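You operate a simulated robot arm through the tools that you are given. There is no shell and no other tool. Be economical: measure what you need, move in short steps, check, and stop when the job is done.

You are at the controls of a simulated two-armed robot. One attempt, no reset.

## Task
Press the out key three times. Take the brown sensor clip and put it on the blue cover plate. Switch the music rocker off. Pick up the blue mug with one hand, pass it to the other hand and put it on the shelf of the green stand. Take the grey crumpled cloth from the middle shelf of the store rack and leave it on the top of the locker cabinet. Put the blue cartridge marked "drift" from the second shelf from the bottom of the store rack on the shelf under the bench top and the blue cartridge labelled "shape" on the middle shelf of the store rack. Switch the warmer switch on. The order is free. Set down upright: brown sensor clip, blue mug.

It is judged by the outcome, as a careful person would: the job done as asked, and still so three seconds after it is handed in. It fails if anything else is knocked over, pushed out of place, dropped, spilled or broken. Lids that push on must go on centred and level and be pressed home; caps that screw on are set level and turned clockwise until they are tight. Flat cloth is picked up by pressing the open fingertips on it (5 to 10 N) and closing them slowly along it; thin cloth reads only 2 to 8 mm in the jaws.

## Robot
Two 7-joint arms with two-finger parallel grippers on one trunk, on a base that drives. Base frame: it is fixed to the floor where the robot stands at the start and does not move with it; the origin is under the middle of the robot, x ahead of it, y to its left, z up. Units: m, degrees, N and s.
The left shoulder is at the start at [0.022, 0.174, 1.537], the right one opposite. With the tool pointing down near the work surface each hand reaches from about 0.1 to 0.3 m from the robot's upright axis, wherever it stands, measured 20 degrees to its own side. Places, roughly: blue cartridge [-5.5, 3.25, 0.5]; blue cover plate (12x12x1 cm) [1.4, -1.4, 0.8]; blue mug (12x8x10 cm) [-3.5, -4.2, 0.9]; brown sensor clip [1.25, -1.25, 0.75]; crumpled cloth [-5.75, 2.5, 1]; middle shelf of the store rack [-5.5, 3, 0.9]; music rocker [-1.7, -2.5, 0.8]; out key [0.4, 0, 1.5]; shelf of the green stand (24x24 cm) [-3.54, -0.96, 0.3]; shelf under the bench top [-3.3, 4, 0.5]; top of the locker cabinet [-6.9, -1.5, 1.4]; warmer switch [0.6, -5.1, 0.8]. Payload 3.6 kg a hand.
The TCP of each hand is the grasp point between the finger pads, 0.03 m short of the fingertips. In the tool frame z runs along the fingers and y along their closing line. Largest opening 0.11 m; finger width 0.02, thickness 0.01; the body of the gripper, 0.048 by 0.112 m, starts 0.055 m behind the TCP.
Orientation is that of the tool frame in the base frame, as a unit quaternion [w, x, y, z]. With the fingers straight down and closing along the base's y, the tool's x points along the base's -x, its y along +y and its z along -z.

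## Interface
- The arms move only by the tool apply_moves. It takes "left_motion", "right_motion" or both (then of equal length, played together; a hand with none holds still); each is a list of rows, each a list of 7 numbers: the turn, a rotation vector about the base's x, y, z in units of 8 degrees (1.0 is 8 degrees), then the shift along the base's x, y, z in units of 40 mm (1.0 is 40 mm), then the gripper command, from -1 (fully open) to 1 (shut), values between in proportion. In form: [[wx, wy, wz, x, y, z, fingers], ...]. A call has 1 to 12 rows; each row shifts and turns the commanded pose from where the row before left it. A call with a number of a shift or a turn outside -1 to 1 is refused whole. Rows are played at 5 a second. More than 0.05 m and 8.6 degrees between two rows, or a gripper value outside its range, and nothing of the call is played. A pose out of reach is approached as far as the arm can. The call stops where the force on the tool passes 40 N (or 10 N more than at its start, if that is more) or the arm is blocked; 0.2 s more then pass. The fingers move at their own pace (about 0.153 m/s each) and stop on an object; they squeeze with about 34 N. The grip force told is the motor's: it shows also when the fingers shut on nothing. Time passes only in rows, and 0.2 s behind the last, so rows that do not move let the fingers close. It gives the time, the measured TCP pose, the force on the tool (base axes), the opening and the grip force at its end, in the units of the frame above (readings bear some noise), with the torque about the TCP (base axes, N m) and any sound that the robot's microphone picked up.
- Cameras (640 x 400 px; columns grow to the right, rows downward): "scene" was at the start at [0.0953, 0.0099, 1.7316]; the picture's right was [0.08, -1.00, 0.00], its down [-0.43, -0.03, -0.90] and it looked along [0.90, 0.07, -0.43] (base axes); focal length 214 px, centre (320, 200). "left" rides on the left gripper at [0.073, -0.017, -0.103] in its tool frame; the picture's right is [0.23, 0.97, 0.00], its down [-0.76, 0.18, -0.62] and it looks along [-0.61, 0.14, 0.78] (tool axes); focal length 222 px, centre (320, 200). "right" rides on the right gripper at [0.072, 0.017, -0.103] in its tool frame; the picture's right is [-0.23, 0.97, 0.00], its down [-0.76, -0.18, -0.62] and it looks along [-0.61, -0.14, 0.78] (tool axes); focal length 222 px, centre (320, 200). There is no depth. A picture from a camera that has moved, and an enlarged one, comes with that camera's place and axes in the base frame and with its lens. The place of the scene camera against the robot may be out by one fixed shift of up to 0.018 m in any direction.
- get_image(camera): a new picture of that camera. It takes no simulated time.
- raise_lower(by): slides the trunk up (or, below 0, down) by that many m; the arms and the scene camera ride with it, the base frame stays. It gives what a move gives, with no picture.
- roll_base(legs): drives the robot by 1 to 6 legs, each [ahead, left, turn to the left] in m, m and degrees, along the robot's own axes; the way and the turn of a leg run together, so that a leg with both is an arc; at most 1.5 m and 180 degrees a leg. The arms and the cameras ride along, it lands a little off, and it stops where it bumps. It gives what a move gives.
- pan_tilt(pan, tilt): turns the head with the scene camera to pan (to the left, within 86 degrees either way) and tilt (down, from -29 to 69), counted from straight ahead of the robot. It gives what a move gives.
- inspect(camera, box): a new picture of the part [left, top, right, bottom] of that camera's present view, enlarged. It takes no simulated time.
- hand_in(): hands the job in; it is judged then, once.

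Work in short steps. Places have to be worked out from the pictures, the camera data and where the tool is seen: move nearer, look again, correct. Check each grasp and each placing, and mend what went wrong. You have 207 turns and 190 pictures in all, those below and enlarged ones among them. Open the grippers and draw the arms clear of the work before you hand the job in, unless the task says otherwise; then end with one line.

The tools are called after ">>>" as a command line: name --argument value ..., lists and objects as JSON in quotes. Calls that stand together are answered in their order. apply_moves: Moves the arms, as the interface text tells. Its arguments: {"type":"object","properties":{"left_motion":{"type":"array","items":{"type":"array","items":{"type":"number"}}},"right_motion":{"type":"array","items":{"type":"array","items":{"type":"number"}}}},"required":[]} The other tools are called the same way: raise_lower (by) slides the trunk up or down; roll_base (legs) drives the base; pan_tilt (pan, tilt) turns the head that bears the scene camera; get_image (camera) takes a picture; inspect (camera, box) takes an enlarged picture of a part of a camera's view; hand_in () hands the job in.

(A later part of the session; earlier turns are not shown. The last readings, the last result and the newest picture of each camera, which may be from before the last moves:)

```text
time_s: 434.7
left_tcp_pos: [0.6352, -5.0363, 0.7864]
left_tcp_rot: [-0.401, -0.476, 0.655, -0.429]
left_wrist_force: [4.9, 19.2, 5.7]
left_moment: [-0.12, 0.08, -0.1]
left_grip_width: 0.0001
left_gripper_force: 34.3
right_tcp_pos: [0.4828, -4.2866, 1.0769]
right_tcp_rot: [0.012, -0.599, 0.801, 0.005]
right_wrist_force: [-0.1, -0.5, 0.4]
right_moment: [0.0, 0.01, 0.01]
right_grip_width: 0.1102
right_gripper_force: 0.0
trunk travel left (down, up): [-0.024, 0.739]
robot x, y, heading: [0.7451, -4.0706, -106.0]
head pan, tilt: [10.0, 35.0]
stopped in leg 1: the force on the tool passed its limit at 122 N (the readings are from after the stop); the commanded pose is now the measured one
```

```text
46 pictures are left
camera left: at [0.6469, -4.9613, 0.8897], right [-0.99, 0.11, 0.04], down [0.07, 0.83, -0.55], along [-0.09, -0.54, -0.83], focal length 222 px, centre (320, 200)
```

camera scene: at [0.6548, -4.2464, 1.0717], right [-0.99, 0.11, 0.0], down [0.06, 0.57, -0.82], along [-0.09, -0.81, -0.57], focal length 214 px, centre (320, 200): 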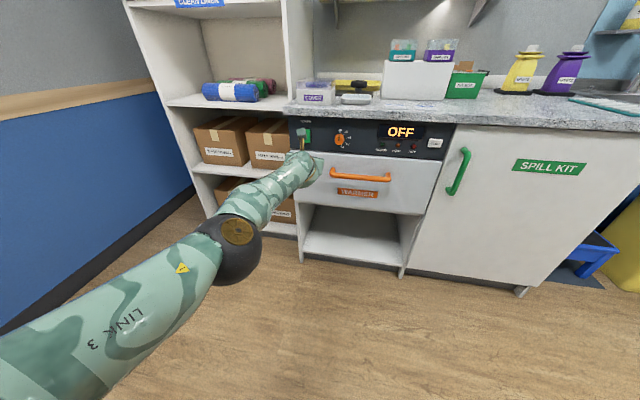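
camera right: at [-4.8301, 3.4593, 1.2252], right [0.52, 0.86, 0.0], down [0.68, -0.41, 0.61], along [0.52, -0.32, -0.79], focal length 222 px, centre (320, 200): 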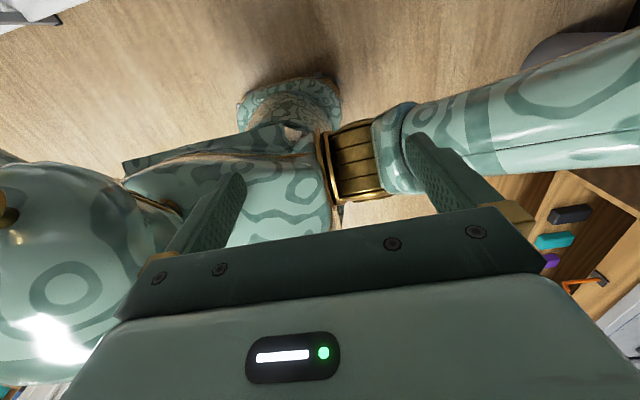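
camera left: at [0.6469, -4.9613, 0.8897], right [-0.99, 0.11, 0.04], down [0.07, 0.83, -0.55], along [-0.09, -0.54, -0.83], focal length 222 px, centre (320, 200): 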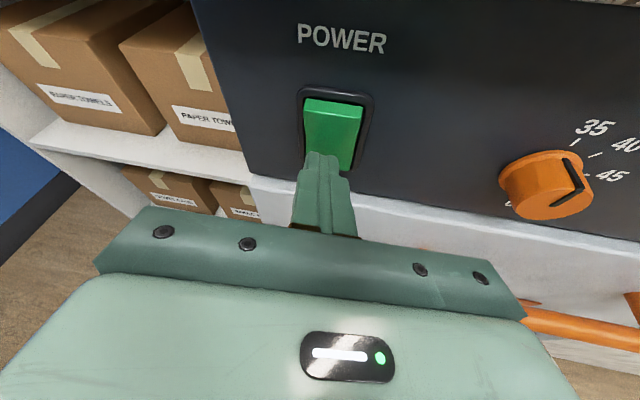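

The rocker appears toggled (upper half now out). Check the display and back off.

>>> roll_base --legs '[[-0.1, 0, 0]]'

>>> get_image --camera "scene"

```text
time_s: 435.8
left_tcp_pos: [0.6629, -4.9407, 0.7829]
left_tcp_rot: [-0.401, -0.476, 0.655, -0.428]
left_wrist_force: [-0.1, 0.3, -0.3]
left_moment: [0.01, 0.01, -0.01]
left_grip_width: 0.0
left_gripper_force: 34.0
right_tcp_pos: [0.5081, -4.1913, 1.076]
right_tcp_rot: [0.013, -0.598, 0.801, 0.005]
right_wrist_force: [0.0, 0.4, -0.1]
right_moment: [-0.01, -0.01, -0.01]
right_grip_width: 0.11
right_gripper_force: 0.0
trunk travel left (down, up): [-0.024, 0.739]
robot x, y, heading: [0.7754, -3.9732, -106.3]
head pan, tilt: [10.0, 35.0]
```

```text
45 pictures are left
camera scene: at [0.691, -4.2831, 1.072], right [-0.99, 0.11, 0.0], down [0.06, 0.57, -0.82], along [-0.09, -0.81, -0.57], focal length 214 px, centre (320, 200)
```

scene: 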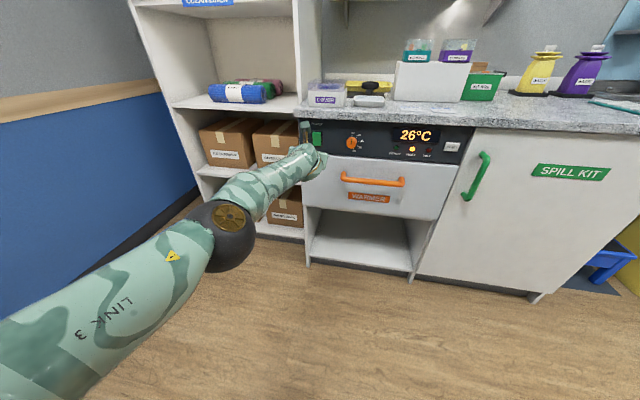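

Warmer is on (26 °C). Retract the left hand and move on to the music rocker.

>>> apply_moves --left_motion '[[0.4, -0.1, 0, 0.2, 0.7, 0.5, 1], [0.4, -0.1, 0, 0.2, 0.7, 0.5, 1], [0.4, -0.1, 0, 0.2, 0.7, 0.5, 1], [0.4, -0.1, 0, 0.2, 0.7, 0.5, 1], [0.4, -0.1, 0, 0.2, 0.7, 0.5, 1], [0.4, -0.1, 0, 0.2, 0.7, 0.5, 1], [0.4, -0.1, 0, 0.2, 0.7, 0.5, 1], [0.4, -0.1, 0, 0.2, 0.7, 0.5, 1], [0.4, -0.1, 0, 0.2, 0.7, 0.5, 1], [0.4, -0.1, 0, 0.2, 0.7, 0.5, 1]]'

>>> raise_lower --by 0.35

>>> roll_base --legs '[[0, 0, -90], [1.3, 0, 0], [1.3, 0, 0]]'

>>> pan_tilt --pan -70 --tilt 35

>>> get_image --camera "scene"

```text
time_s: 438.0
left_tcp_pos: [0.7419, -4.6614, 0.9832]
left_tcp_rot: [-0.207, -0.537, 0.775, -0.262]
left_wrist_force: [0.6, 0.5, 0.3]
left_moment: [0.0, -0.01, -0.03]
left_grip_width: 0.0
left_gripper_force: 33.9
left hand out of reach, approached as far as the arm can: row 1
right_tcp_pos: [0.5093, -4.1913, 1.0776]
right_tcp_rot: [0.013, -0.598, 0.801, 0.005]
right_wrist_force: [-0.3, -0.2, 0.4]
right_moment: [-0.07, -0.04, 0.0]
right_grip_width: 0.1099
right_gripper_force: 0.0
trunk travel left (down, up): [-0.024, 0.739]
robot x, y, heading: [0.7762, -3.9761, -106.3]
head pan, tilt: [10.0, 35.0]
```

```text
time_s: 441.4
left_tcp_pos: [0.743, -4.6627, 1.3332]
left_tcp_rot: [-0.207, -0.537, 0.774, -0.262]
left_wrist_force: [0.4, -1.0, 0.5]
left_moment: [0.01, 0.04, -0.02]
left_grip_width: 0.0001
left_gripper_force: 33.7
right_tcp_pos: [0.5083, -4.1917, 1.4259]
right_tcp_rot: [0.013, -0.597, 0.802, 0.006]
right_wrist_force: [0.4, -0.1, 0.2]
right_moment: [0.01, 0.01, -0.01]
right_grip_width: 0.1102
right_gripper_force: 0.2
trunk travel left (down, up): [-0.374, 0.389]
robot x, y, heading: [0.774, -3.9747, -106.4]
head pan, tilt: [10.0, 35.0]
```

```text
time_s: 457.9
left_tcp_pos: [-2.3812, -3.1204, 1.3337]
left_tcp_rot: [-0.333, 0.186, 0.924, -0.032]
left_wrist_force: [0.3, 0.4, 0.0]
left_moment: [-0.01, -0.01, -0.03]
left_grip_width: 0.0
left_gripper_force: 34.4
right_tcp_pos: [-1.9039, -2.9058, 1.4255]
right_tcp_rot: [0.014, 0.163, 0.987, -0.006]
right_wrist_force: [0.4, -0.1, -0.3]
right_moment: [0.0, 0.0, 0.02]
right_grip_width: 0.1102
right_gripper_force: 0.2
trunk travel left (down, up): [-0.374, 0.389]
robot x, y, heading: [-1.6938, -3.1774, 161.8]
head pan, tilt: [10.0, 35.0]
```

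```text
time_s: 459.4
left_tcp_pos: [-2.3826, -3.1205, 1.3342]
left_tcp_rot: [-0.333, 0.185, 0.924, -0.033]
left_wrist_force: [-0.3, 0.2, 0.3]
left_moment: [-0.01, 0.01, 0.01]
left_grip_width: 0.0
left_gripper_force: 34.0
right_tcp_pos: [-1.9024, -2.9057, 1.4252]
right_tcp_rot: [0.014, 0.163, 0.987, -0.006]
right_wrist_force: [-1.0, 0.5, 0.1]
right_moment: [-0.01, 0.0, 0.02]
right_grip_width: 0.1098
right_gripper_force: 0.1
trunk travel left (down, up): [-0.374, 0.389]
robot x, y, heading: [-1.6937, -3.1822, 161.9]
head pan, tilt: [-70.0, 35.0]
```

```text
44 pictures are left
camera scene: at [-1.756, -3.0723, 1.4386], right [1.0, 0.03, 0.0], down [0.02, -0.57, -0.82], along [-0.02, 0.82, -0.57], focal length 214 px, centre (320, 200)
```

scene: 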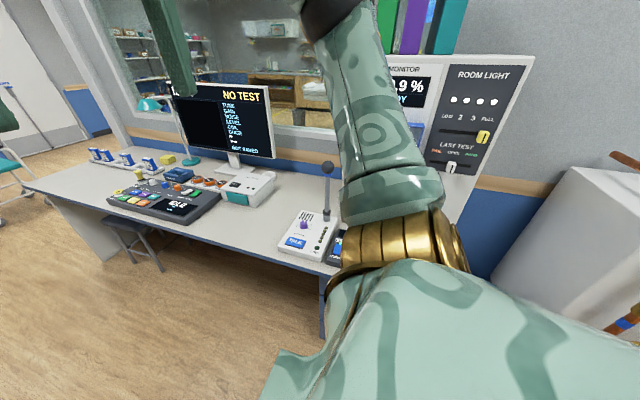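

Arm blocks the view. Strafe away from the desk and turn to face it.

>>> roll_base --legs '[[0, 0.4, 0], [0, 0, -89]]'

>>> pan_tilt --pan 0 --tilt 35

>>> get_image --camera "scene"

```text
time_s: 465.7
left_tcp_pos: [-1.7668, -2.8726, 1.3344]
left_tcp_rot: [-0.259, 0.784, 0.524, 0.212]
left_wrist_force: [0.1, 1.1, 0.5]
left_moment: [0.02, -0.06, 0.0]
left_grip_width: 0.0001
left_gripper_force: 34.4
right_tcp_pos: [-1.5474, -3.3503, 1.4255]
right_tcp_rot: [0.005, 0.812, 0.584, -0.012]
right_wrist_force: [-0.1, -0.5, -0.8]
right_moment: [-0.03, -0.01, 0.04]
right_grip_width: 0.11
right_gripper_force: 0.1
trunk travel left (down, up): [-0.374, 0.389]
robot x, y, heading: [-1.8189, -3.5591, 71.9]
head pan, tilt: [-70.0, 35.0]
```

```text
time_s: 467.1
left_tcp_pos: [-1.7648, -2.8717, 1.3336]
left_tcp_rot: [-0.258, 0.784, 0.523, 0.213]
left_wrist_force: [0.7, 0.6, 0.8]
left_moment: [-0.01, -0.05, -0.01]
left_grip_width: 0.0
left_gripper_force: 33.9
right_tcp_pos: [-1.5481, -3.3506, 1.4267]
right_tcp_rot: [0.006, 0.812, 0.584, -0.013]
right_wrist_force: [-0.4, -0.6, -0.6]
right_moment: [-0.02, -0.03, -0.01]
right_grip_width: 0.1097
right_gripper_force: 0.1
trunk travel left (down, up): [-0.374, 0.389]
robot x, y, heading: [-1.8201, -3.5585, 71.8]
head pan, tilt: [0.0, 35.0]
```

```text
43 pictures are left
camera scene: at [-1.7864, -3.423, 1.4386], right [0.95, -0.31, 0.0], down [-0.18, -0.54, -0.82], along [0.26, 0.78, -0.57], focal length 214 px, centre (320, 200)
```

scene: 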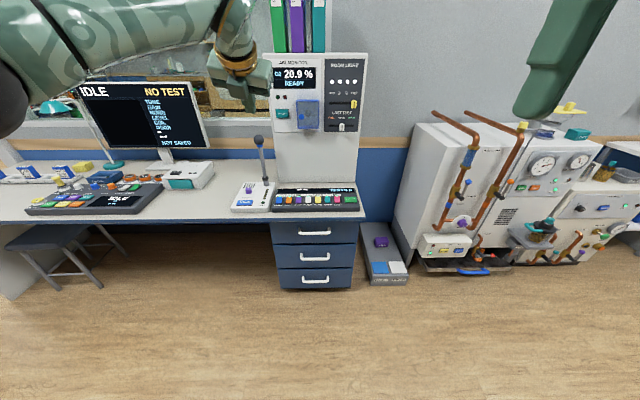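

>>> inspect --camera "scene" --box '[220, 170, 370, 220]'

>>> inspect --camera "scene" --box '[265, 55, 375, 145]'

```text
4.27 times, centred on (295, 195) of scene
camera zoom: at [-1.7864, -3.423, 1.4386], right [0.95, -0.31, 0.0], down [-0.18, -0.54, -0.82], along [0.26, 0.78, -0.57], focal length 915 px, centre (427, 221)
```

zoom: 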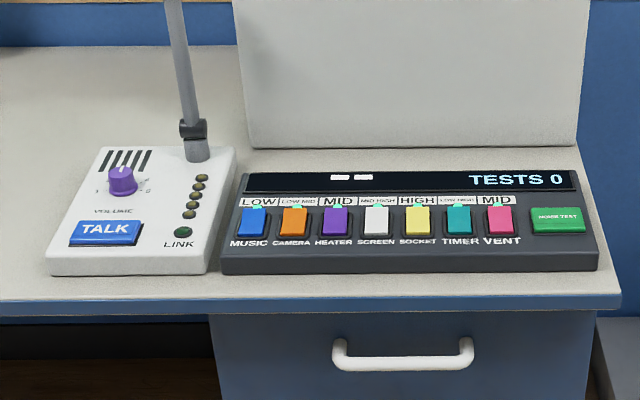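

```text
4.44 times, centred on (320, 100) of scene
camera zoom: at [-1.7864, -3.423, 1.4386], right [0.95, -0.31, 0.0], down [-0.18, -0.54, -0.82], along [0.26, 0.78, -0.57], focal length 953 px, centre (320, 644)
```

zoom: 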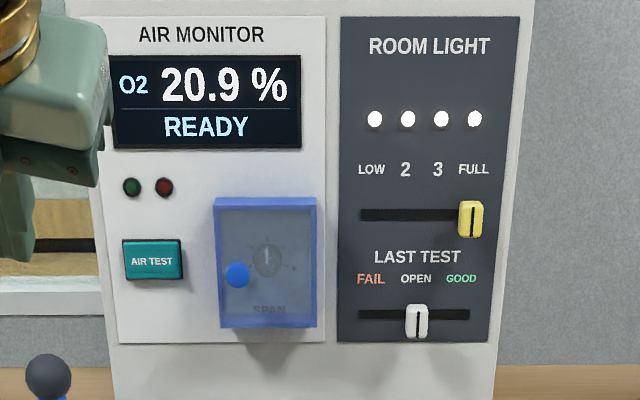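

>>> inspect --camera "scene" --box '[272, 185, 302, 205]'

```text
16.00 times, centred on (287, 195) of scene
camera zoom: at [-1.7864, -3.423, 1.4386], right [0.95, -0.31, 0.0], down [-0.18, -0.54, -0.82], along [0.26, 0.78, -0.57], focal length 3432 px, centre (848, 280)
```

zoom: 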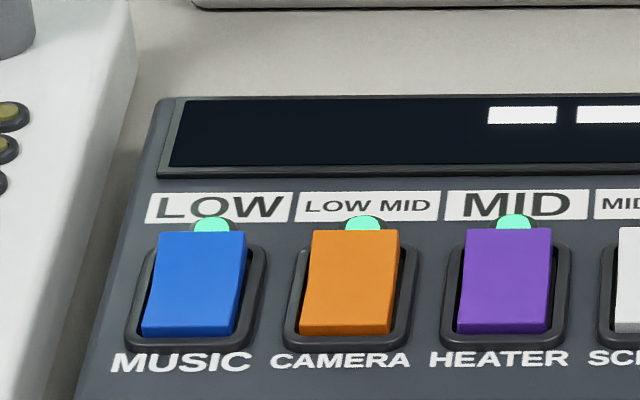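

MUSIC is the blue leftmost rocker, "on" with its far (upper) edge raised; pressing the far half turns it off. I drive ahead 0.43 m with the left hand above and view it from the wrist.

>>> roll_base --legs '[[0.43, 0.03, 0]]'

>>> apply_moves --left_motion '[[-0.6, 0.2, 0, 0, 0, -0.9, 1], [-0.6, 0.2, 0, 0, 0, -0.9, 1], [0, 0, 0, 0, 0, -0.9, 1], [0, 0, 0, 0, 0, -0.9, 1], [0, 0, 0, 0, 0, -0.5, 1], [0, 0, 0, 0, 0, 0, 1]]'

>>> get_image --camera "left"

>>> get_image --camera "scene"

```text
time_s: 469.8
left_tcp_pos: [-1.6618, -2.4502, 1.3339]
left_tcp_rot: [-0.259, 0.783, 0.524, 0.212]
left_wrist_force: [-0.3, -0.2, -0.5]
left_moment: [-0.01, -0.02, -0.02]
left_grip_width: 0.0
left_gripper_force: 34.3
right_tcp_pos: [-1.443, -2.9277, 1.426]
right_tcp_rot: [0.005, 0.811, 0.585, -0.013]
right_wrist_force: [-1.1, -0.3, -0.5]
right_moment: [-0.01, 0.02, -0.02]
right_grip_width: 0.11
right_gripper_force: 0.1
trunk travel left (down, up): [-0.374, 0.389]
robot x, y, heading: [-1.715, -3.1393, 71.9]
head pan, tilt: [0.0, 35.0]
```

```text
time_s: 471.2
left_tcp_pos: [-1.6593, -2.4506, 1.1694]
left_tcp_rot: [-0.206, 0.808, 0.532, 0.147]
left_wrist_force: [-0.1, -0.2, -0.3]
left_moment: [-0.05, -0.02, 0.03]
left_grip_width: 0.0
left_gripper_force: 33.8
right_tcp_pos: [-1.4418, -2.9274, 1.4254]
right_tcp_rot: [0.005, 0.811, 0.585, -0.014]
right_wrist_force: [0.0, -0.3, 0.3]
right_moment: [0.05, -0.01, -0.01]
right_grip_width: 0.1102
right_gripper_force: 0.0
trunk travel left (down, up): [-0.374, 0.389]
robot x, y, heading: [-1.7124, -3.1368, 71.9]
head pan, tilt: [0.0, 35.0]
```

```text
39 pictures are left
camera left: at [-1.6499, -2.4369, 1.2963], right [0.99, -0.16, -0.07], down [-0.14, -0.98, 0.16], along [-0.09, -0.15, -0.98], focal length 222 px, centre (320, 200)
```

left: 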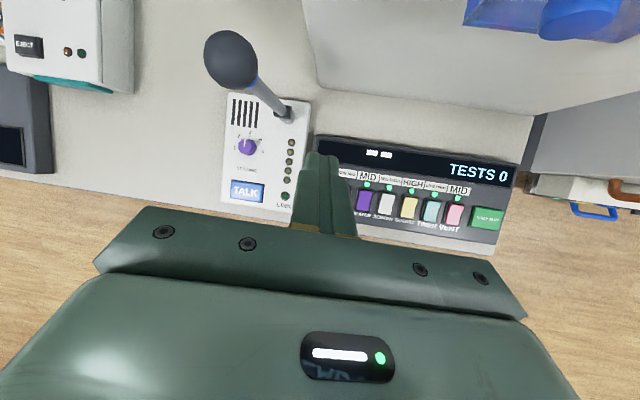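

```text
38 pictures are left
camera scene: at [-1.6799, -3.0015, 1.4386], right [0.95, -0.31, 0.0], down [-0.18, -0.55, -0.82], along [0.25, 0.78, -0.57], focal length 214 px, centre (320, 200)
```

scene: 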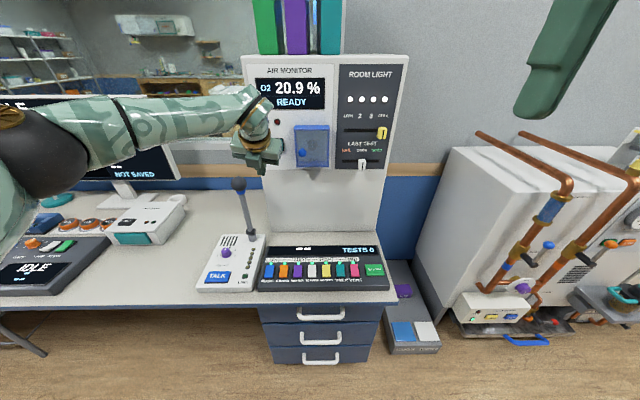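

MUSIC lies right under the finger, at about [-1.69, -2.50, 0.81]. I shift and descend to z≈0.95 and check.

>>> apply_moves --left_motion '[[0, 0, 0, -0.35, -0.7, -0.7, 1], [0, 0, 0, -0.35, -0.7, -0.7, 1], [0, 0, 0, 0, 0, -0.9, 1], [0, 0, 0, 0, 0, -0.9, 1], [0, 0, 0, 0, 0, -0.9, 1], [0, 0, 0, 0, 0, -0.9, 1], [0, 0, 0, 0, 0, -0.7, 1], [0, 0, 0, 0, 0, 0, 1]]'

>>> inspect --camera "left" --box '[220, 80, 460, 230]'

>>> inspect --camera "scene" --box '[190, 180, 390, 310]'

```text
time_s: 473.0
left_tcp_pos: [-1.6887, -2.5052, 0.9418]
left_tcp_rot: [-0.207, 0.807, 0.533, 0.146]
left_wrist_force: [0.2, -0.8, -0.2]
left_moment: [0.01, 0.03, 0.03]
left_grip_width: 0.0
left_gripper_force: 34.3
right_tcp_pos: [-1.4422, -2.9282, 1.4264]
right_tcp_rot: [0.004, 0.811, 0.585, -0.013]
right_wrist_force: [0.3, -1.0, -0.5]
right_moment: [0.02, 0.02, 0.05]
right_grip_width: 0.1099
right_gripper_force: 0.0
trunk travel left (down, up): [-0.374, 0.389]
robot x, y, heading: [-1.7149, -3.1362, 72.1]
head pan, tilt: [0.0, 35.0]
```

```text
2.67 times, centred on (340, 155) of left
camera zoom: at [-1.678, -2.4926, 1.0684], right [0.99, -0.16, -0.07], down [-0.14, -0.98, 0.16], along [-0.09, -0.15, -0.98], focal length 592 px, centre (267, 320)
```

zoom: 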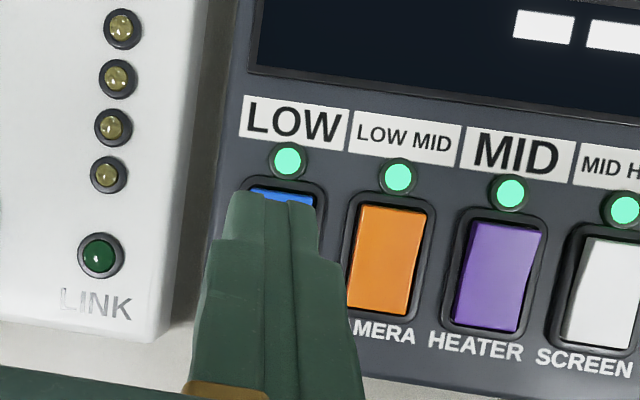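

```text
3.08 times, centred on (290, 245) of scene
camera zoom: at [-1.6799, -3.0016, 1.4386], right [0.95, -0.31, 0.0], down [-0.18, -0.55, -0.82], along [0.25, 0.78, -0.57], focal length 660 px, centre (412, 62)
```

zoom: 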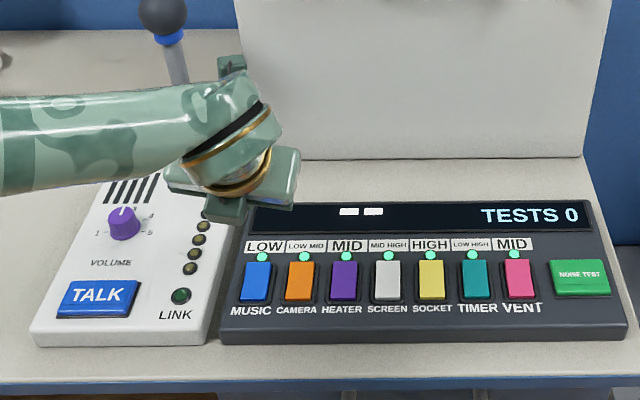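

Alignment is good; I shift 1 cm forward so the lowest tip edge lands on the far half, and go down.

>>> apply_moves --left_motion '[[0, 0, 0, 0.05, 0.27, -0.6, 1], [0, 0, 0, 0, 0, -0.7, 1], [0, 0, 0, 0, 0, -0.3, 1], [0, 0, 0, 0, 0, -0.2, 1], [0, 0, 0, 0, 0, -0.15, 1], [0, 0, 0, 0, 0, 0, 1]]'

>>> inspect --camera "left" --box '[220, 80, 460, 230]'

```text
time_s: 474.4
left_tcp_pos: [-1.6878, -2.4955, 0.8636]
left_tcp_rot: [-0.206, 0.808, 0.533, 0.145]
left_wrist_force: [-0.6, 0.4, 0.0]
left_moment: [0.01, -0.01, 0.02]
left_grip_width: 0.0001
left_gripper_force: 34.2
right_tcp_pos: [-1.4427, -2.9287, 1.4257]
right_tcp_rot: [0.005, 0.811, 0.585, -0.013]
right_wrist_force: [0.2, -0.1, -0.7]
right_moment: [-0.04, -0.01, 0.03]
right_grip_width: 0.1102
right_gripper_force: 0.1
trunk travel left (down, up): [-0.374, 0.389]
robot x, y, heading: [-1.7158, -3.139, 72.0]
head pan, tilt: [0.0, 35.0]
```

```text
2.67 times, centred on (340, 155) of left
camera zoom: at [-1.6765, -2.4818, 0.9899], right [0.99, -0.16, -0.07], down [-0.14, -0.98, 0.16], along [-0.09, -0.15, -0.98], focal length 592 px, centre (267, 320)
```

zoom: 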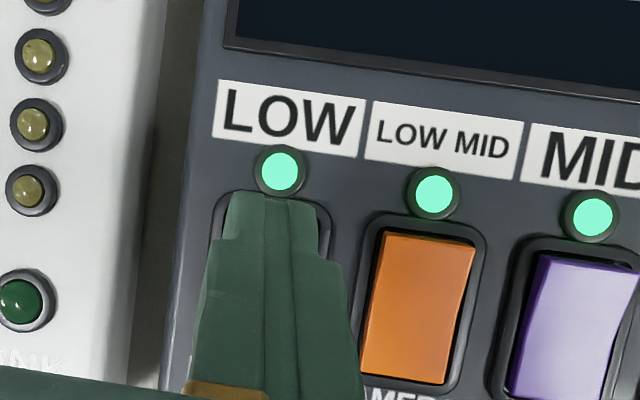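

No contact yet; continue down in small steps.

>>> apply_moves --left_motion '[[0, 0, 0, 0, 0, -0.15, 1], [0, 0, 0, 0, 0, -0.15, 1], [0, 0, 0, 0, 0, -0.12, 1], [0, 0, 0, 0, 0, 0, 1]]'

```text
time_s: 475.4
left_tcp_pos: [-1.6861, -2.495, 0.8471]
left_tcp_rot: [-0.207, 0.808, 0.533, 0.146]
left_wrist_force: [-0.3, -0.5, 0.6]
left_moment: [0.01, -0.05, 0.01]
left_grip_width: 0.0003
left_gripper_force: 34.0
right_tcp_pos: [-1.4422, -2.929, 1.4253]
right_tcp_rot: [0.005, 0.811, 0.584, -0.013]
right_wrist_force: [-0.1, 0.3, -0.8]
right_moment: [0.02, -0.01, 0.01]
right_grip_width: 0.1103
right_gripper_force: 0.0
trunk travel left (down, up): [-0.374, 0.389]
robot x, y, heading: [-1.7171, -3.1379, 72.1]
head pan, tilt: [0.0, 35.0]
```

>>> apply_moves --left_motion '[[0, 0, 0, 0, 0, -0.12, 1], [0, 0, 0, 0, 0, -0.12, 1], [0, 0, 0, 0, 0, 0, 1]]'

>>> inspect --camera "left" --box '[220, 80, 460, 230]'

```text
time_s: 476.2
left_tcp_pos: [-1.6879, -2.497, 0.8375]
left_tcp_rot: [-0.207, 0.808, 0.532, 0.147]
left_wrist_force: [0.2, 0.1, 0.3]
left_moment: [-0.01, 0.01, -0.03]
left_grip_width: 0.0001
left_gripper_force: 34.1
right_tcp_pos: [-1.4414, -2.9285, 1.4253]
right_tcp_rot: [0.005, 0.811, 0.585, -0.014]
right_wrist_force: [0.2, 0.6, 0.3]
right_moment: [0.0, -0.03, 0.02]
right_grip_width: 0.1099
right_gripper_force: 0.3
trunk travel left (down, up): [-0.374, 0.389]
robot x, y, heading: [-1.717, -3.1406, 71.7]
head pan, tilt: [0.0, 35.0]
```

```text
2.67 times, centred on (340, 155) of left
camera zoom: at [-1.6762, -2.4822, 0.9639], right [0.99, -0.16, -0.07], down [-0.14, -0.98, 0.16], along [-0.09, -0.15, -0.98], focal length 592 px, centre (267, 320)
```

zoom: 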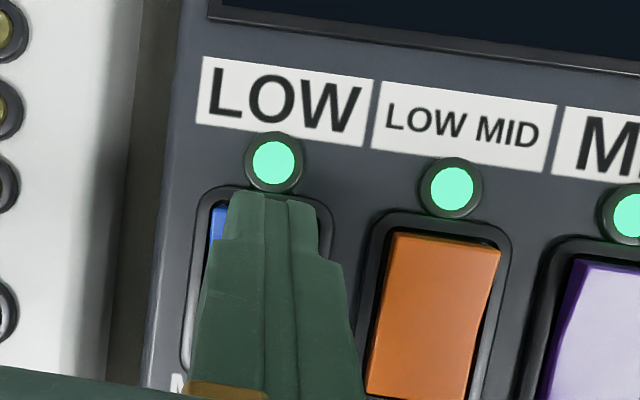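

Panel is at z≈0.80; nearly touching. Continue down.

>>> apply_moves --left_motion '[[0, 0, 0, 0, 0, -0.1, 1], [0, 0, 0, 0, 0, -0.1, 1], [0, 0, 0, 0, 0, -0.1, 1], [0, 0, 0, 0, 0, 0, 1]]'

```text
time_s: 477.2
left_tcp_pos: [-1.6865, -2.4966, 0.8301]
left_tcp_rot: [-0.21, 0.807, 0.532, 0.148]
left_wrist_force: [-4.8, -2.4, 34.0]
left_moment: [0.09, -0.02, 0.02]
left_grip_width: 0.0003
left_gripper_force: 34.5
right_tcp_pos: [-1.444, -2.9329, 1.4261]
right_tcp_rot: [0.004, 0.811, 0.585, -0.012]
right_wrist_force: [-0.1, -0.1, 0.5]
right_moment: [0.0, -0.04, 0.0]
right_grip_width: 0.1098
right_gripper_force: 0.1
trunk travel left (down, up): [-0.374, 0.389]
robot x, y, heading: [-1.7171, -3.1405, 71.7]
head pan, tilt: [0.0, 35.0]
heard: click
```

Click heard. Raise and check the LED.

>>> apply_moves --left_motion '[[0, 0, 0, 0, 0, 0.6, 1], [0, 0, 0, 0, 0, 0.9, 1], [0, 0, 0, 0, 0, 0.9, 1], [0, 0, 0, 0, 0, 0.9, 1], [0, 0, 0, 0, 0, 0.9, 1], [0, 0, 0, 0, 0, 0.9, 1], [0, 0, 0, 0, 0, 0.9, 1]]'

>>> inspect --camera "scene" --box '[190, 180, 390, 310]'

```text
time_s: 478.8
left_tcp_pos: [-1.6867, -2.4958, 1.0657]
left_tcp_rot: [-0.206, 0.808, 0.533, 0.146]
left_wrist_force: [-1.1, -0.2, 0.8]
left_moment: [-0.01, 0.04, 0.0]
left_grip_width: 0.0
left_gripper_force: 34.1
right_tcp_pos: [-1.4423, -2.9292, 1.4249]
right_tcp_rot: [0.005, 0.811, 0.585, -0.012]
right_wrist_force: [-0.8, -0.5, -0.2]
right_moment: [0.01, 0.0, -0.01]
right_grip_width: 0.1101
right_gripper_force: 0.2
trunk travel left (down, up): [-0.374, 0.389]
robot x, y, heading: [-1.7213, -3.1381, 71.9]
head pan, tilt: [0.0, 35.0]
```

```text
3.08 times, centred on (290, 245) of scene
camera zoom: at [-1.6799, -3.0019, 1.4386], right [0.95, -0.31, 0.0], down [-0.18, -0.55, -0.82], along [0.25, 0.78, -0.57], focal length 660 px, centre (412, 62)
```

zoom: 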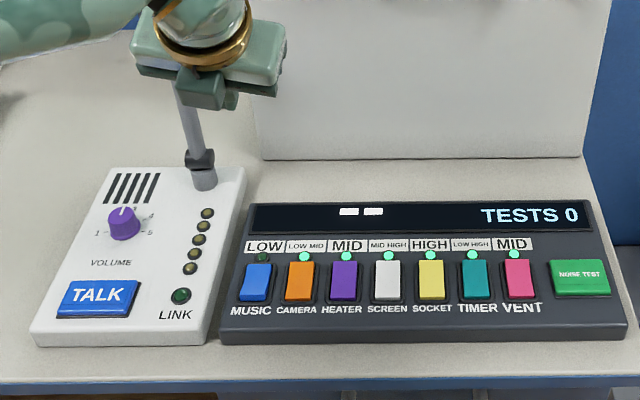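

MUSIC LED is off. Now the mug: back off the desk, move along the corridor to the bookcase and turn to face it.

>>> roll_base --legs '[[-0.4, 0, 0], [0, 1.3, 0], [0, 0.25, 0], [0, 0, 179]]'

>>> pan_tilt --pan 0 --tilt 35

>>> get_image --camera "scene"

```text
time_s: 496.1
left_tcp_pos: [-3.3568, -3.6769, 1.0677]
left_tcp_rot: [-0.148, -0.52, 0.816, -0.205]
left_wrist_force: [0.1, -0.4, -0.3]
left_moment: [-0.01, -0.04, -0.03]
left_grip_width: 0.0
left_gripper_force: 33.9
right_tcp_pos: [-3.5858, -3.2372, 1.4258]
right_tcp_rot: [0.013, -0.572, 0.82, 0.006]
right_wrist_force: [-0.7, 0.3, 1.1]
right_moment: [0.03, 0.0, 0.05]
right_grip_width: 0.1101
right_gripper_force: 0.1
trunk travel left (down, up): [-0.374, 0.389]
robot x, y, heading: [-3.3032, -3.0363, -110.0]
head pan, tilt: [0.0, 35.0]
```

```text
time_s: 496.7
left_tcp_pos: [-3.3564, -3.6763, 1.0662]
left_tcp_rot: [-0.149, -0.52, 0.816, -0.205]
left_wrist_force: [0.6, -0.6, -0.9]
left_moment: [0.01, 0.01, 0.0]
left_grip_width: 0.0003
left_gripper_force: 33.7
right_tcp_pos: [-3.5854, -3.2364, 1.4254]
right_tcp_rot: [0.014, -0.573, 0.82, 0.006]
right_wrist_force: [0.0, 0.7, -1.2]
right_moment: [-0.02, 0.0, -0.01]
right_grip_width: 0.1098
right_gripper_force: 0.0
trunk travel left (down, up): [-0.374, 0.389]
robot x, y, heading: [-3.3034, -3.036, -110.0]
head pan, tilt: [0.0, 35.0]
```

```text
32 pictures are left
camera scene: at [-3.3631, -3.1664, 1.4386], right [-0.94, 0.34, 0.0], down [0.2, 0.54, -0.82], along [-0.28, -0.77, -0.57], focal length 214 px, centre (320, 200)
```

scene: 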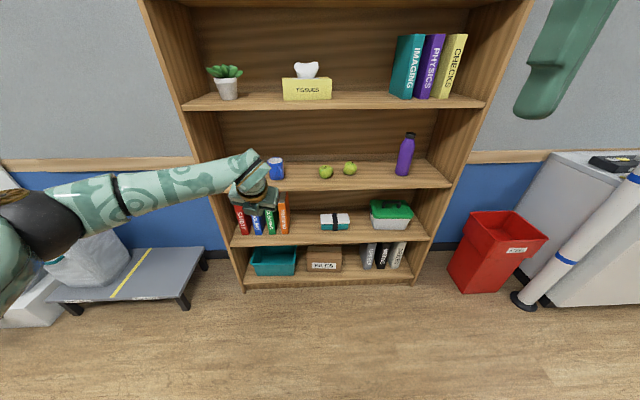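

>>> inspect --camera "scene" --box '[225, 140, 345, 215]'

```text
5.33 times, centred on (285, 178) of scene
camera zoom: at [-3.3631, -3.1664, 1.4386], right [-0.94, 0.34, 0.0], down [0.2, 0.54, -0.82], along [-0.28, -0.77, -0.57], focal length 1144 px, centre (507, 320)
```

zoom: 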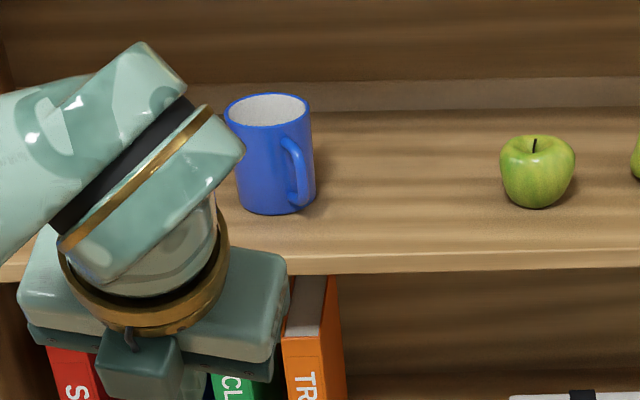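

Blue mug at ≈[-3.496, -4.26], handle toward me; red mug 0.2 m to the left. I set pitch ~52°, open, lower to ≈0.97 and approach 0.4 m.

>>> apply_moves --left_motion '[[-0.5, 0.15, 0, 0, 0, -0.6, -1], [-0.5, 0.15, 0, 0, 0, -0.6, -1], [0, 0, 0, 0, 0, -0.6, -1], [0, 0, 0, 0, 0, -0.4, -1], [0, 0, 0, 0, 0, 0, -1]]'

>>> roll_base --legs '[[0, 0, 3], [0.4, 0, 0]]'

>>> get_image --camera "left"

```text
time_s: 497.9
left_tcp_pos: [-3.3559, -3.677, 0.9781]
left_tcp_rot: [-0.202, -0.513, 0.796, -0.25]
left_wrist_force: [0.1, 1.1, 0.6]
left_moment: [-0.02, 0.0, 0.01]
left_grip_width: 0.1099
left_gripper_force: 0.0
right_tcp_pos: [-3.5858, -3.2371, 1.4257]
right_tcp_rot: [0.013, -0.572, 0.82, 0.005]
right_wrist_force: [-0.4, -0.6, -0.4]
right_moment: [-0.03, 0.02, 0.0]
right_grip_width: 0.1099
right_gripper_force: 0.1
trunk travel left (down, up): [-0.374, 0.389]
robot x, y, heading: [-3.3121, -3.0376, -110.1]
head pan, tilt: [0.0, 35.0]
```

```text
time_s: 500.8
left_tcp_pos: [-3.4407, -4.0646, 0.9783]
left_tcp_rot: [-0.196, -0.532, 0.783, -0.255]
left_wrist_force: [0.2, -0.7, -0.7]
left_moment: [0.01, 0.01, 0.03]
left_grip_width: 0.1098
left_gripper_force: 0.1
right_tcp_pos: [-3.6931, -3.6376, 1.4259]
right_tcp_rot: [0.013, -0.592, 0.806, 0.004]
right_wrist_force: [0.0, 0.0, 0.7]
right_moment: [0.02, -0.02, 0.01]
right_grip_width: 0.1096
right_gripper_force: 0.1
trunk travel left (down, up): [-0.374, 0.389]
robot x, y, heading: [-3.4244, -3.4234, -107.3]
head pan, tilt: [0.0, 35.0]
```

```text
30 pictures are left
camera left: at [-3.4486, -4.0599, 1.1051], right [-0.99, 0.13, -0.06], down [0.13, 0.99, 0.02], along [0.06, 0.01, -1.0], focal length 222 px, centre (320, 200)
```

left: 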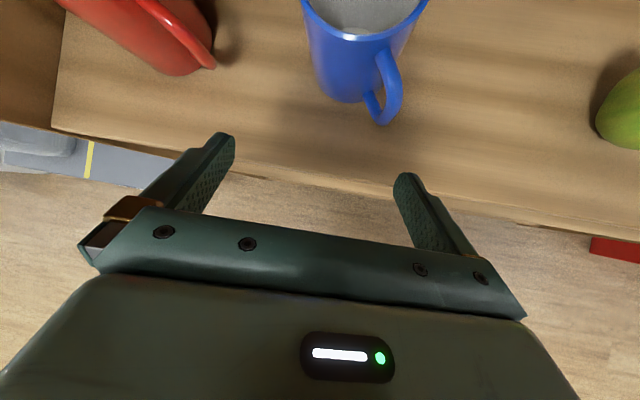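

Mug centre ≈[-3.481, -4.189], rim z≈0.963, base ≈0.868. Ahead 0.13 exactly in line, then look.

>>> roll_base --legs '[[0.12, 0, 0]]'

>>> get_image --camera "left"

```text
time_s: 502.1
left_tcp_pos: [-3.4764, -4.1803, 0.9778]
left_tcp_rot: [-0.195, -0.533, 0.783, -0.255]
left_wrist_force: [-0.2, -0.1, 1.4]
left_moment: [0.0, 0.01, -0.02]
left_grip_width: 0.11
left_gripper_force: 0.1
right_tcp_pos: [-3.7288, -3.7531, 1.4254]
right_tcp_rot: [0.013, -0.593, 0.805, 0.006]
right_wrist_force: [-0.8, 0.6, -0.3]
right_moment: [0.05, -0.02, -0.03]
right_grip_width: 0.1099
right_gripper_force: 0.1
trunk travel left (down, up): [-0.374, 0.389]
robot x, y, heading: [-3.4628, -3.5395, -107.0]
head pan, tilt: [0.0, 35.0]
```

```text
29 pictures are left
camera left: at [-3.4841, -4.1759, 1.1051], right [-0.99, 0.13, -0.06], down [0.13, 0.99, 0.02], along [0.06, 0.01, -1.0], focal length 222 px, centre (320, 200)
```

left: 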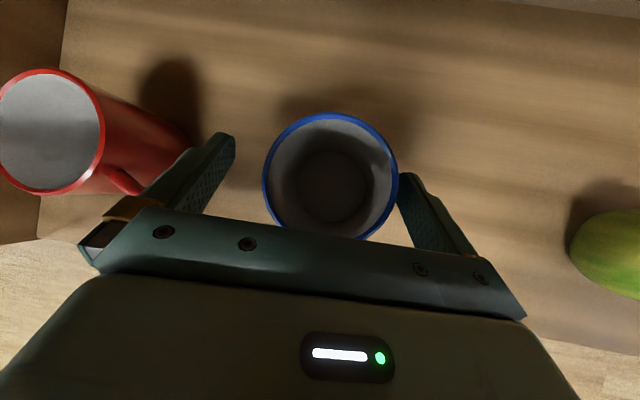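

Centre is 8 mm to the right; adjust, descend 3.5 cm and close.

>>> apply_moves --left_motion '[[0, 0, 0, -0.22, -0.15, 0, -1], [0, 0, 0, 0, 0, -0.45, -1], [0, 0, 0, 0, 0, -0.4, -1], [0, 0, 0, 0, 0, 0, -1], [0, 0, 0, 0, 0, 0, -0.3], [0, 0, 0, 0, 0, 0, 0.1], [0, 0, 0, 0, 0, 0, 1], [0, 0, 0, 0, 0, 0, 1]]'

>>> get_image --camera "left"

```text
time_s: 503.9
left_tcp_pos: [-3.4856, -4.1861, 0.9451]
left_tcp_rot: [-0.196, -0.532, 0.783, -0.256]
left_wrist_force: [-3.0, -1.4, 7.2]
left_moment: [-0.01, 0.41, 0.05]
left_grip_width: 0.0784
left_gripper_force: 34.1
right_tcp_pos: [-3.7295, -3.7523, 1.4258]
right_tcp_rot: [0.012, -0.593, 0.805, 0.005]
right_wrist_force: [0.1, -0.6, -0.4]
right_moment: [-0.02, 0.01, 0.01]
right_grip_width: 0.1097
right_gripper_force: 0.1
trunk travel left (down, up): [-0.374, 0.389]
robot x, y, heading: [-3.4612, -3.5363, -106.9]
head pan, tilt: [0.0, 35.0]
```

```text
28 pictures are left
camera left: at [-3.4928, -4.1811, 1.073], right [-0.99, 0.13, -0.05], down [0.13, 0.99, 0.02], along [0.06, 0.01, -1.0], focal length 222 px, centre (320, 200)
```

left: 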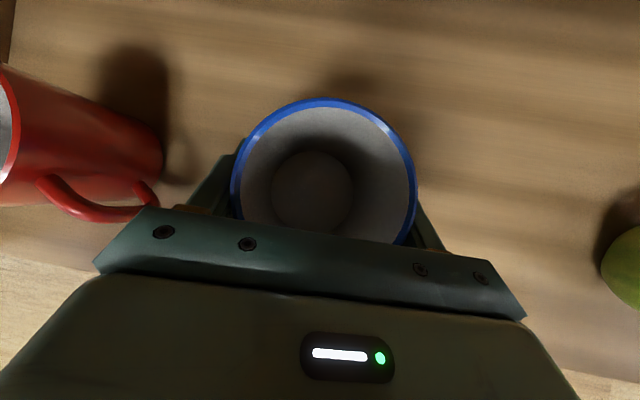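

Gripped (78 mm). Lift 2.5 cm and back out.

>>> apply_moves --left_motion '[[0, 0, 0, 0, 0, 0.35, 1], [0, 0, 0, 0, 0, 0.35, 1], [0, 0, 0, 0, 0, 0, 1]]'

>>> roll_base --legs '[[-0.45, 0, 0]]'

>>> get_image --camera "scene"

```text
time_s: 504.7
left_tcp_pos: [-3.485, -4.1875, 0.9724]
left_tcp_rot: [-0.195, -0.533, 0.783, -0.255]
left_wrist_force: [0.4, -0.9, -2.7]
left_moment: [-0.01, -0.03, 0.0]
left_grip_width: 0.0779
left_gripper_force: 33.9
right_tcp_pos: [-3.7278, -3.7534, 1.4263]
right_tcp_rot: [0.013, -0.593, 0.805, 0.005]
right_wrist_force: [0.0, -0.5, 1.4]
right_moment: [-0.01, 0.01, -0.01]
right_grip_width: 0.1101
right_gripper_force: 0.0
trunk travel left (down, up): [-0.374, 0.389]
robot x, y, heading: [-3.4619, -3.5406, -106.9]
head pan, tilt: [0.0, 35.0]
```

```text
time_s: 507.4
left_tcp_pos: [-3.3547, -3.7564, 0.9734]
left_tcp_rot: [-0.195, -0.531, 0.784, -0.255]
left_wrist_force: [0.0, -0.5, -2.7]
left_moment: [-0.05, 0.01, 0.02]
left_grip_width: 0.0779
left_gripper_force: 34.0
right_tcp_pos: [-3.5963, -3.3209, 1.4255]
right_tcp_rot: [0.013, -0.591, 0.807, 0.006]
right_wrist_force: [0.1, -0.3, -0.8]
right_moment: [-0.01, 0.0, -0.02]
right_grip_width: 0.1101
right_gripper_force: 0.1
trunk travel left (down, up): [-0.374, 0.389]
robot x, y, heading: [-3.3276, -3.1086, -107.1]
head pan, tilt: [0.0, 35.0]
```

```text
27 pictures are left
camera scene: at [-3.3772, -3.2394, 1.4386], right [-0.95, 0.3, 0.0], down [0.17, 0.55, -0.82], along [-0.24, -0.78, -0.57], focal length 214 px, centre (320, 200)
```

scene: 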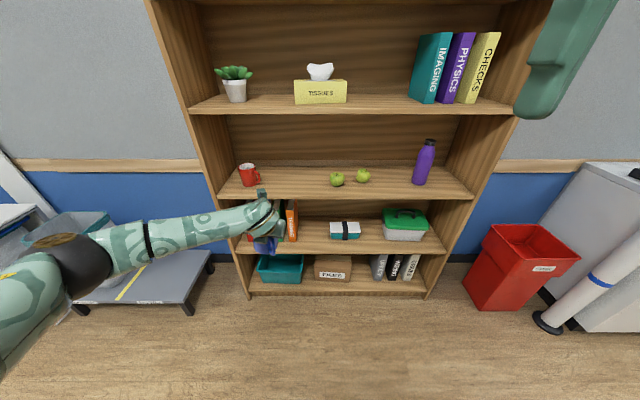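

Mug held by the left hand. For the hand-over I turn the left hand to point right (mug handle away), mug in front of the chest, and yaw the right hand to face left.

>>> apply_moves --left_motion '[[0, 0, -0.9375, -0.148, 0.32, 0.2, 1], [0, 0, -0.9375, -0.148, 0.32, 0.2, 1], [0, 0, -0.9375, -0.148, 0.32, 0.2, 1], [0, 0, -0.9375, -0.148, 0.32, 0.2, 1], [0, 0, -0.9375, -0.148, 0.32, 0.2, 1], [0, 0, -0.9375, -0.148, 0.32, 0.2, 1], [0, 0, -0.9375, -0.148, 0.32, 0.2, 1], [0, 0, -0.9375, -0.148, 0.32, 0.2, 1], [0, 0, -0.9375, -0.148, 0.32, 0.2, 1], [0, 0, -0.9375, -0.148, 0.32, 0.2, 1], [0, 0, -0.9375, -0.148, 0.32, 0.2, 1], [0, 0, -0.9375, -0.148, 0.32, 0.2, 1]]' --right_motion '[[0, 0, 0.9375, -0.3, 0.05, -0.2, -1], [0, 0, 0.9375, -0.3, 0.05, -0.2, -1], [0, 0, 0.9375, -0.3, 0.05, -0.2, -1], [0, 0, 0.9375, -0.3, 0.05, -0.2, -1], [0, 0, 0.9375, -0.3, 0.05, -0.2, -1], [0, 0, 0.9375, -0.3, 0.05, -0.2, -1], [0, 0, 0.9375, -0.3, 0.05, -0.2, -1], [0, 0, 0.9375, -0.3, 0.05, -0.2, -1], [0, 0, 0.9375, -0.3, 0.05, -0.2, -1], [0, 0, 0.9375, -0.3, 0.05, -0.2, -1], [0, 0, 0.9375, -0.3, 0.05, -0.2, -1], [0, 0, 0.9375, -0.3, 0.05, -0.2, -1]]'

>>> get_image --camera "scene"

```text
time_s: 510.0
left_tcp_pos: [-3.4259, -3.6017, 1.0676]
left_tcp_rot: [-0.318, 0.181, 0.93, -0.04]
left_wrist_force: [-0.4, -0.1, -2.8]
left_moment: [0.01, 0.01, -0.04]
left_grip_width: 0.0778
left_gripper_force: 33.7
right_tcp_pos: [-3.7422, -3.2986, 1.3298]
right_tcp_rot: [-0.005, 0.988, -0.151, -0.012]
right_wrist_force: [0.6, 0.1, -0.4]
right_moment: [0.02, -0.01, -0.02]
right_grip_width: 0.1097
right_gripper_force: 0.1
trunk travel left (down, up): [-0.374, 0.389]
robot x, y, heading: [-3.3259, -3.1078, -107.3]
head pan, tilt: [0.0, 35.0]
```

```text
26 pictures are left
camera scene: at [-3.3783, -3.2396, 1.4385], right [-0.95, 0.3, 0.0], down [0.17, 0.55, -0.82], along [-0.24, -0.78, -0.57], focal length 214 px, centre (320, 200)
```

scene: 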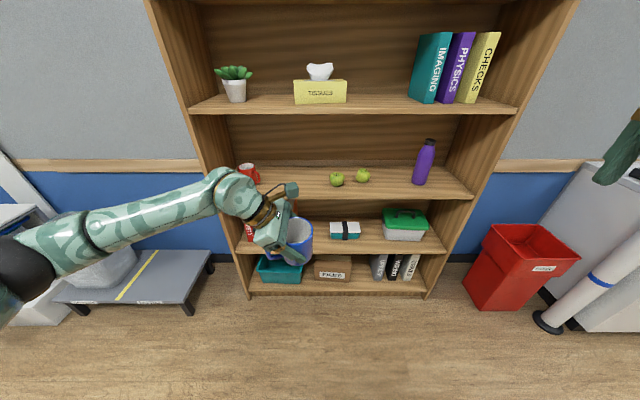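

Mug is presented upright. Bring the right hand to a pre-grasp 16 cm to the mug's right, pointing left, 20° down.

>>> apply_moves --right_motion '[[-0.05, -0.73, 0.135, 0.2, -0.608, -0.66, -1], [-0.05, -0.73, 0.135, 0.2, -0.608, -0.66, -1], [-0.05, -0.73, 0.135, 0.2, -0.608, -0.66, -1], [-0.05, -0.73, 0.135, 0.2, -0.608, -0.66, -1], [-0.05, -0.73, 0.135, 0.2, -0.608, -0.66, -1], [-0.05, -0.73, 0.135, 0.2, -0.608, -0.66, -1], [-0.05, -0.73, 0.135, 0.2, -0.608, -0.66, -1], [-0.05, -0.73, 0.135, 0.2, -0.608, -0.66, -1], [-0.05, -0.73, 0.135, 0.2, -0.608, -0.66, -1], [-0.05, -0.73, 0.135, 0.2, -0.608, -0.66, -1], [-0.05, -0.73, 0.135, 0.2, -0.608, -0.66, -1], [-0.05, -0.73, 0.135, 0.2, -0.608, -0.66, -1]]'

>>> get_image --camera "scene"

```text
time_s: 512.6
left_tcp_pos: [-3.4237, -3.6029, 1.0673]
left_tcp_rot: [-0.319, 0.179, 0.93, -0.041]
left_wrist_force: [0.6, -0.2, -3.0]
left_moment: [0.03, 0.05, 0.02]
left_grip_width: 0.078
left_gripper_force: 33.9
right_tcp_pos: [-3.6433, -3.5904, 1.0115]
right_tcp_rot: [-0.052, 0.826, -0.018, 0.561]
right_wrist_force: [0.0, -0.9, -0.2]
right_moment: [-0.01, -0.04, 0.0]
right_grip_width: 0.1098
right_gripper_force: 0.0
trunk travel left (down, up): [-0.374, 0.389]
robot x, y, heading: [-3.3254, -3.1102, -107.0]
head pan, tilt: [0.0, 35.0]
```

```text
25 pictures are left
camera scene: at [-3.3759, -3.2421, 1.4383], right [-0.95, 0.3, 0.0], down [0.17, 0.55, -0.82], along [-0.24, -0.78, -0.57], focal length 214 px, centre (320, 200)
```

scene: 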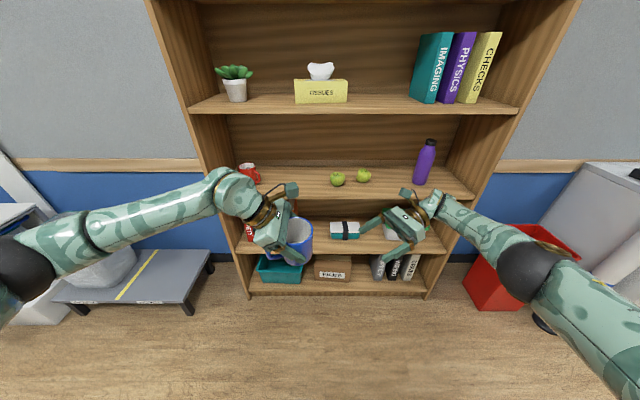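

Both hands face each other. Level the right hand's roll, approach 14 cm and check from the right wrist camera.

>>> apply_moves --right_motion '[[-0.76, -0.05, -0.3, 0.5, -0.1, 0, -1], [0, 0, 0, 0.8, -0.06, 0, -1], [0, 0, 0, 0.8, -0.06, 0, -1], [0, 0, 0, 0.8, -0.06, 0, -1], [0, 0, 0, 0.6, -0.04, 0, -1], [0, 0, 0, 0, 0, 0, -1]]'

>>> get_image --camera "right"

>>> inspect --camera "scene" --box '[220, 160, 460, 300]'

```text
time_s: 514.0
left_tcp_pos: [-3.4251, -3.6038, 1.0678]
left_tcp_rot: [-0.319, 0.179, 0.93, -0.041]
left_wrist_force: [-0.5, 0.3, -3.0]
left_moment: [0.04, 0.05, 0.0]
left_grip_width: 0.0779
left_gripper_force: 33.9
right_tcp_pos: [-3.503, -3.6017, 1.0109]
right_tcp_rot: [0.004, 0.825, -0.004, 0.565]
right_wrist_force: [0.4, 0.5, 0.0]
right_moment: [0.01, 0.04, -0.01]
right_grip_width: 0.1101
right_gripper_force: 0.1
trunk travel left (down, up): [-0.374, 0.389]
robot x, y, heading: [-3.3268, -3.1082, -107.1]
head pan, tilt: [0.0, 35.0]
```

```text
24 pictures are left
camera right: at [-3.5743, -3.6186, 1.1178], right [-0.09, -0.97, -0.21], down [-0.85, 0.19, -0.49], along [0.51, 0.13, -0.85], focal length 222 px, centre (320, 200)
```

right: 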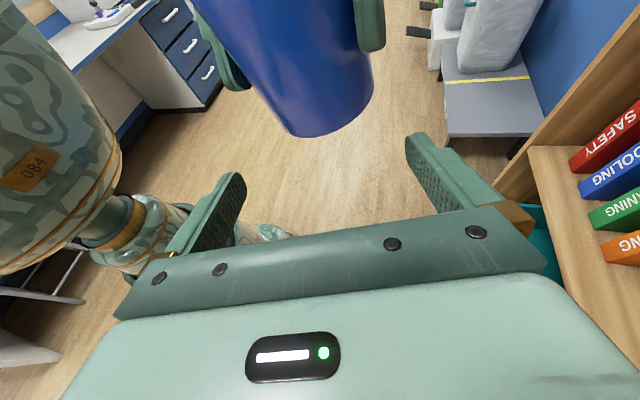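

```text
2.67 times, centred on (340, 230) of scene
camera zoom: at [-3.3777, -3.2401, 1.4385], right [-0.95, 0.3, 0.0], down [0.17, 0.55, -0.82], along [-0.24, -0.78, -0.57], focal length 572 px, centre (267, 120)
```

zoom: 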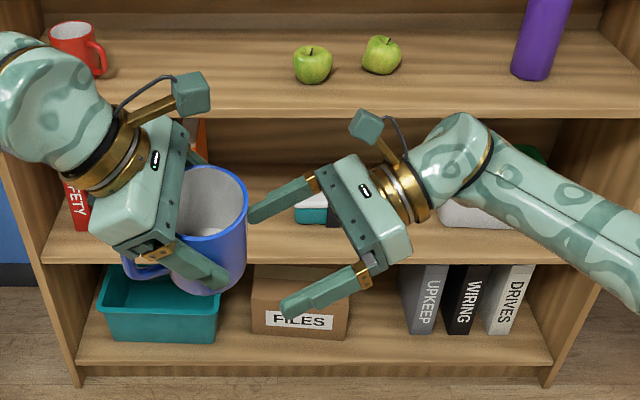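

The right-camera view shows the mug is only ~8 cm tall, so the left fingers reach down to 2 cm above its base – no room for the right hand. I'll set the mug back on the shelf and regrip it higher. Restore the left hand's pose and pull the right hand back.

>>> apply_moves --left_motion '[[0, 0, 0.9375, 0.148, -0.32, -0.15, 1], [0, 0, 0.9375, 0.148, -0.32, -0.15, 1], [0, 0, 0.9375, 0.148, -0.32, -0.15, 1], [0, 0, 0.9375, 0.148, -0.32, -0.15, 1], [0, 0, 0.9375, 0.148, -0.32, -0.15, 1], [0, 0, 0.9375, 0.148, -0.32, -0.15, 1], [0, 0, 0.9375, 0.148, -0.32, -0.15, 1], [0, 0, 0.9375, 0.148, -0.32, -0.15, 1], [0, 0, 0.9375, 0.148, -0.32, -0.15, 1], [0, 0, 0.9375, 0.148, -0.32, -0.15, 1], [0, 0, 0.9375, 0.148, -0.32, -0.15, 1], [0, 0, 0.9375, 0.148, -0.32, -0.15, 1]]' --right_motion '[[0, 0, 0, -0.8, 0, 0.1, -1], [0, 0, 0, -0.8, 0, 0.1, -1], [0, 0, 0, -0.8, 0.3, 0.1, -1], [0, 0, 0, -0.2, 0.6, 0.1, -1], [0, 0, 0, 0, 0.6, 0.1, -1], [0, 0, 0, 0, 0.6, 0.1, -1], [0, 0, 0, 0, 0.6, 0.1, -1], [0, 0, 0, 0, 0.6, 0.1, -1], [0, 0, 0, 0, 0.6, 0.1, -1], [0, 0, 0, 0, 0.6, 0.1, -1], [0, 0, 0, 0, 0.6, 0.1, -1], [0, 0, 0, 0, 0, 0, -1]]'

>>> roll_base --legs '[[0.43, 0, 0]]'

>>> get_image --camera "left"

```text
time_s: 516.6
left_tcp_pos: [-3.3534, -3.7575, 0.9951]
left_tcp_rot: [-0.195, -0.532, 0.783, -0.256]
left_wrist_force: [0.0, 0.1, -3.0]
left_moment: [-0.03, 0.01, 0.0]
left_grip_width: 0.0776
left_gripper_force: 34.0
right_tcp_pos: [-3.6101, -3.3994, 1.0566]
right_tcp_rot: [0.004, 0.825, -0.005, 0.565]
right_wrist_force: [0.2, 0.7, -0.5]
right_moment: [-0.02, -0.04, 0.02]
right_grip_width: 0.11
right_gripper_force: 0.1
trunk travel left (down, up): [-0.374, 0.389]
robot x, y, heading: [-3.3264, -3.1087, -107.3]
head pan, tilt: [0.0, 35.0]
```

```text
time_s: 519.2
left_tcp_pos: [-3.4803, -4.1652, 0.9961]
left_tcp_rot: [-0.195, -0.531, 0.785, -0.254]
left_wrist_force: [-0.1, 0.0, -2.6]
left_moment: [-0.02, 0.04, 0.0]
left_grip_width: 0.0779
left_gripper_force: 34.4
right_tcp_pos: [-3.7349, -3.8068, 1.0561]
right_tcp_rot: [0.004, 0.825, -0.004, 0.565]
right_wrist_force: [-0.1, 0.7, -0.1]
right_moment: [-0.03, 0.04, 0.03]
right_grip_width: 0.1098
right_gripper_force: 0.0
trunk travel left (down, up): [-0.374, 0.389]
robot x, y, heading: [-3.4496, -3.5154, -107.0]
head pan, tilt: [0.0, 35.0]
```

```text
22 pictures are left
camera left: at [-3.4879, -4.1607, 1.1231], right [-0.99, 0.13, -0.06], down [0.13, 0.99, 0.02], along [0.06, 0.01, -1.0], focal length 222 px, centre (320, 200)
```

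left: 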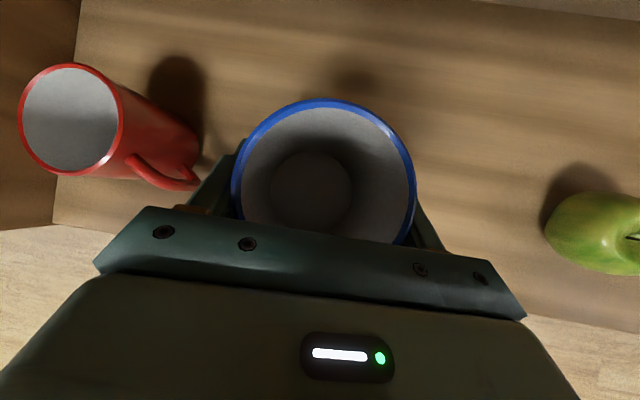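

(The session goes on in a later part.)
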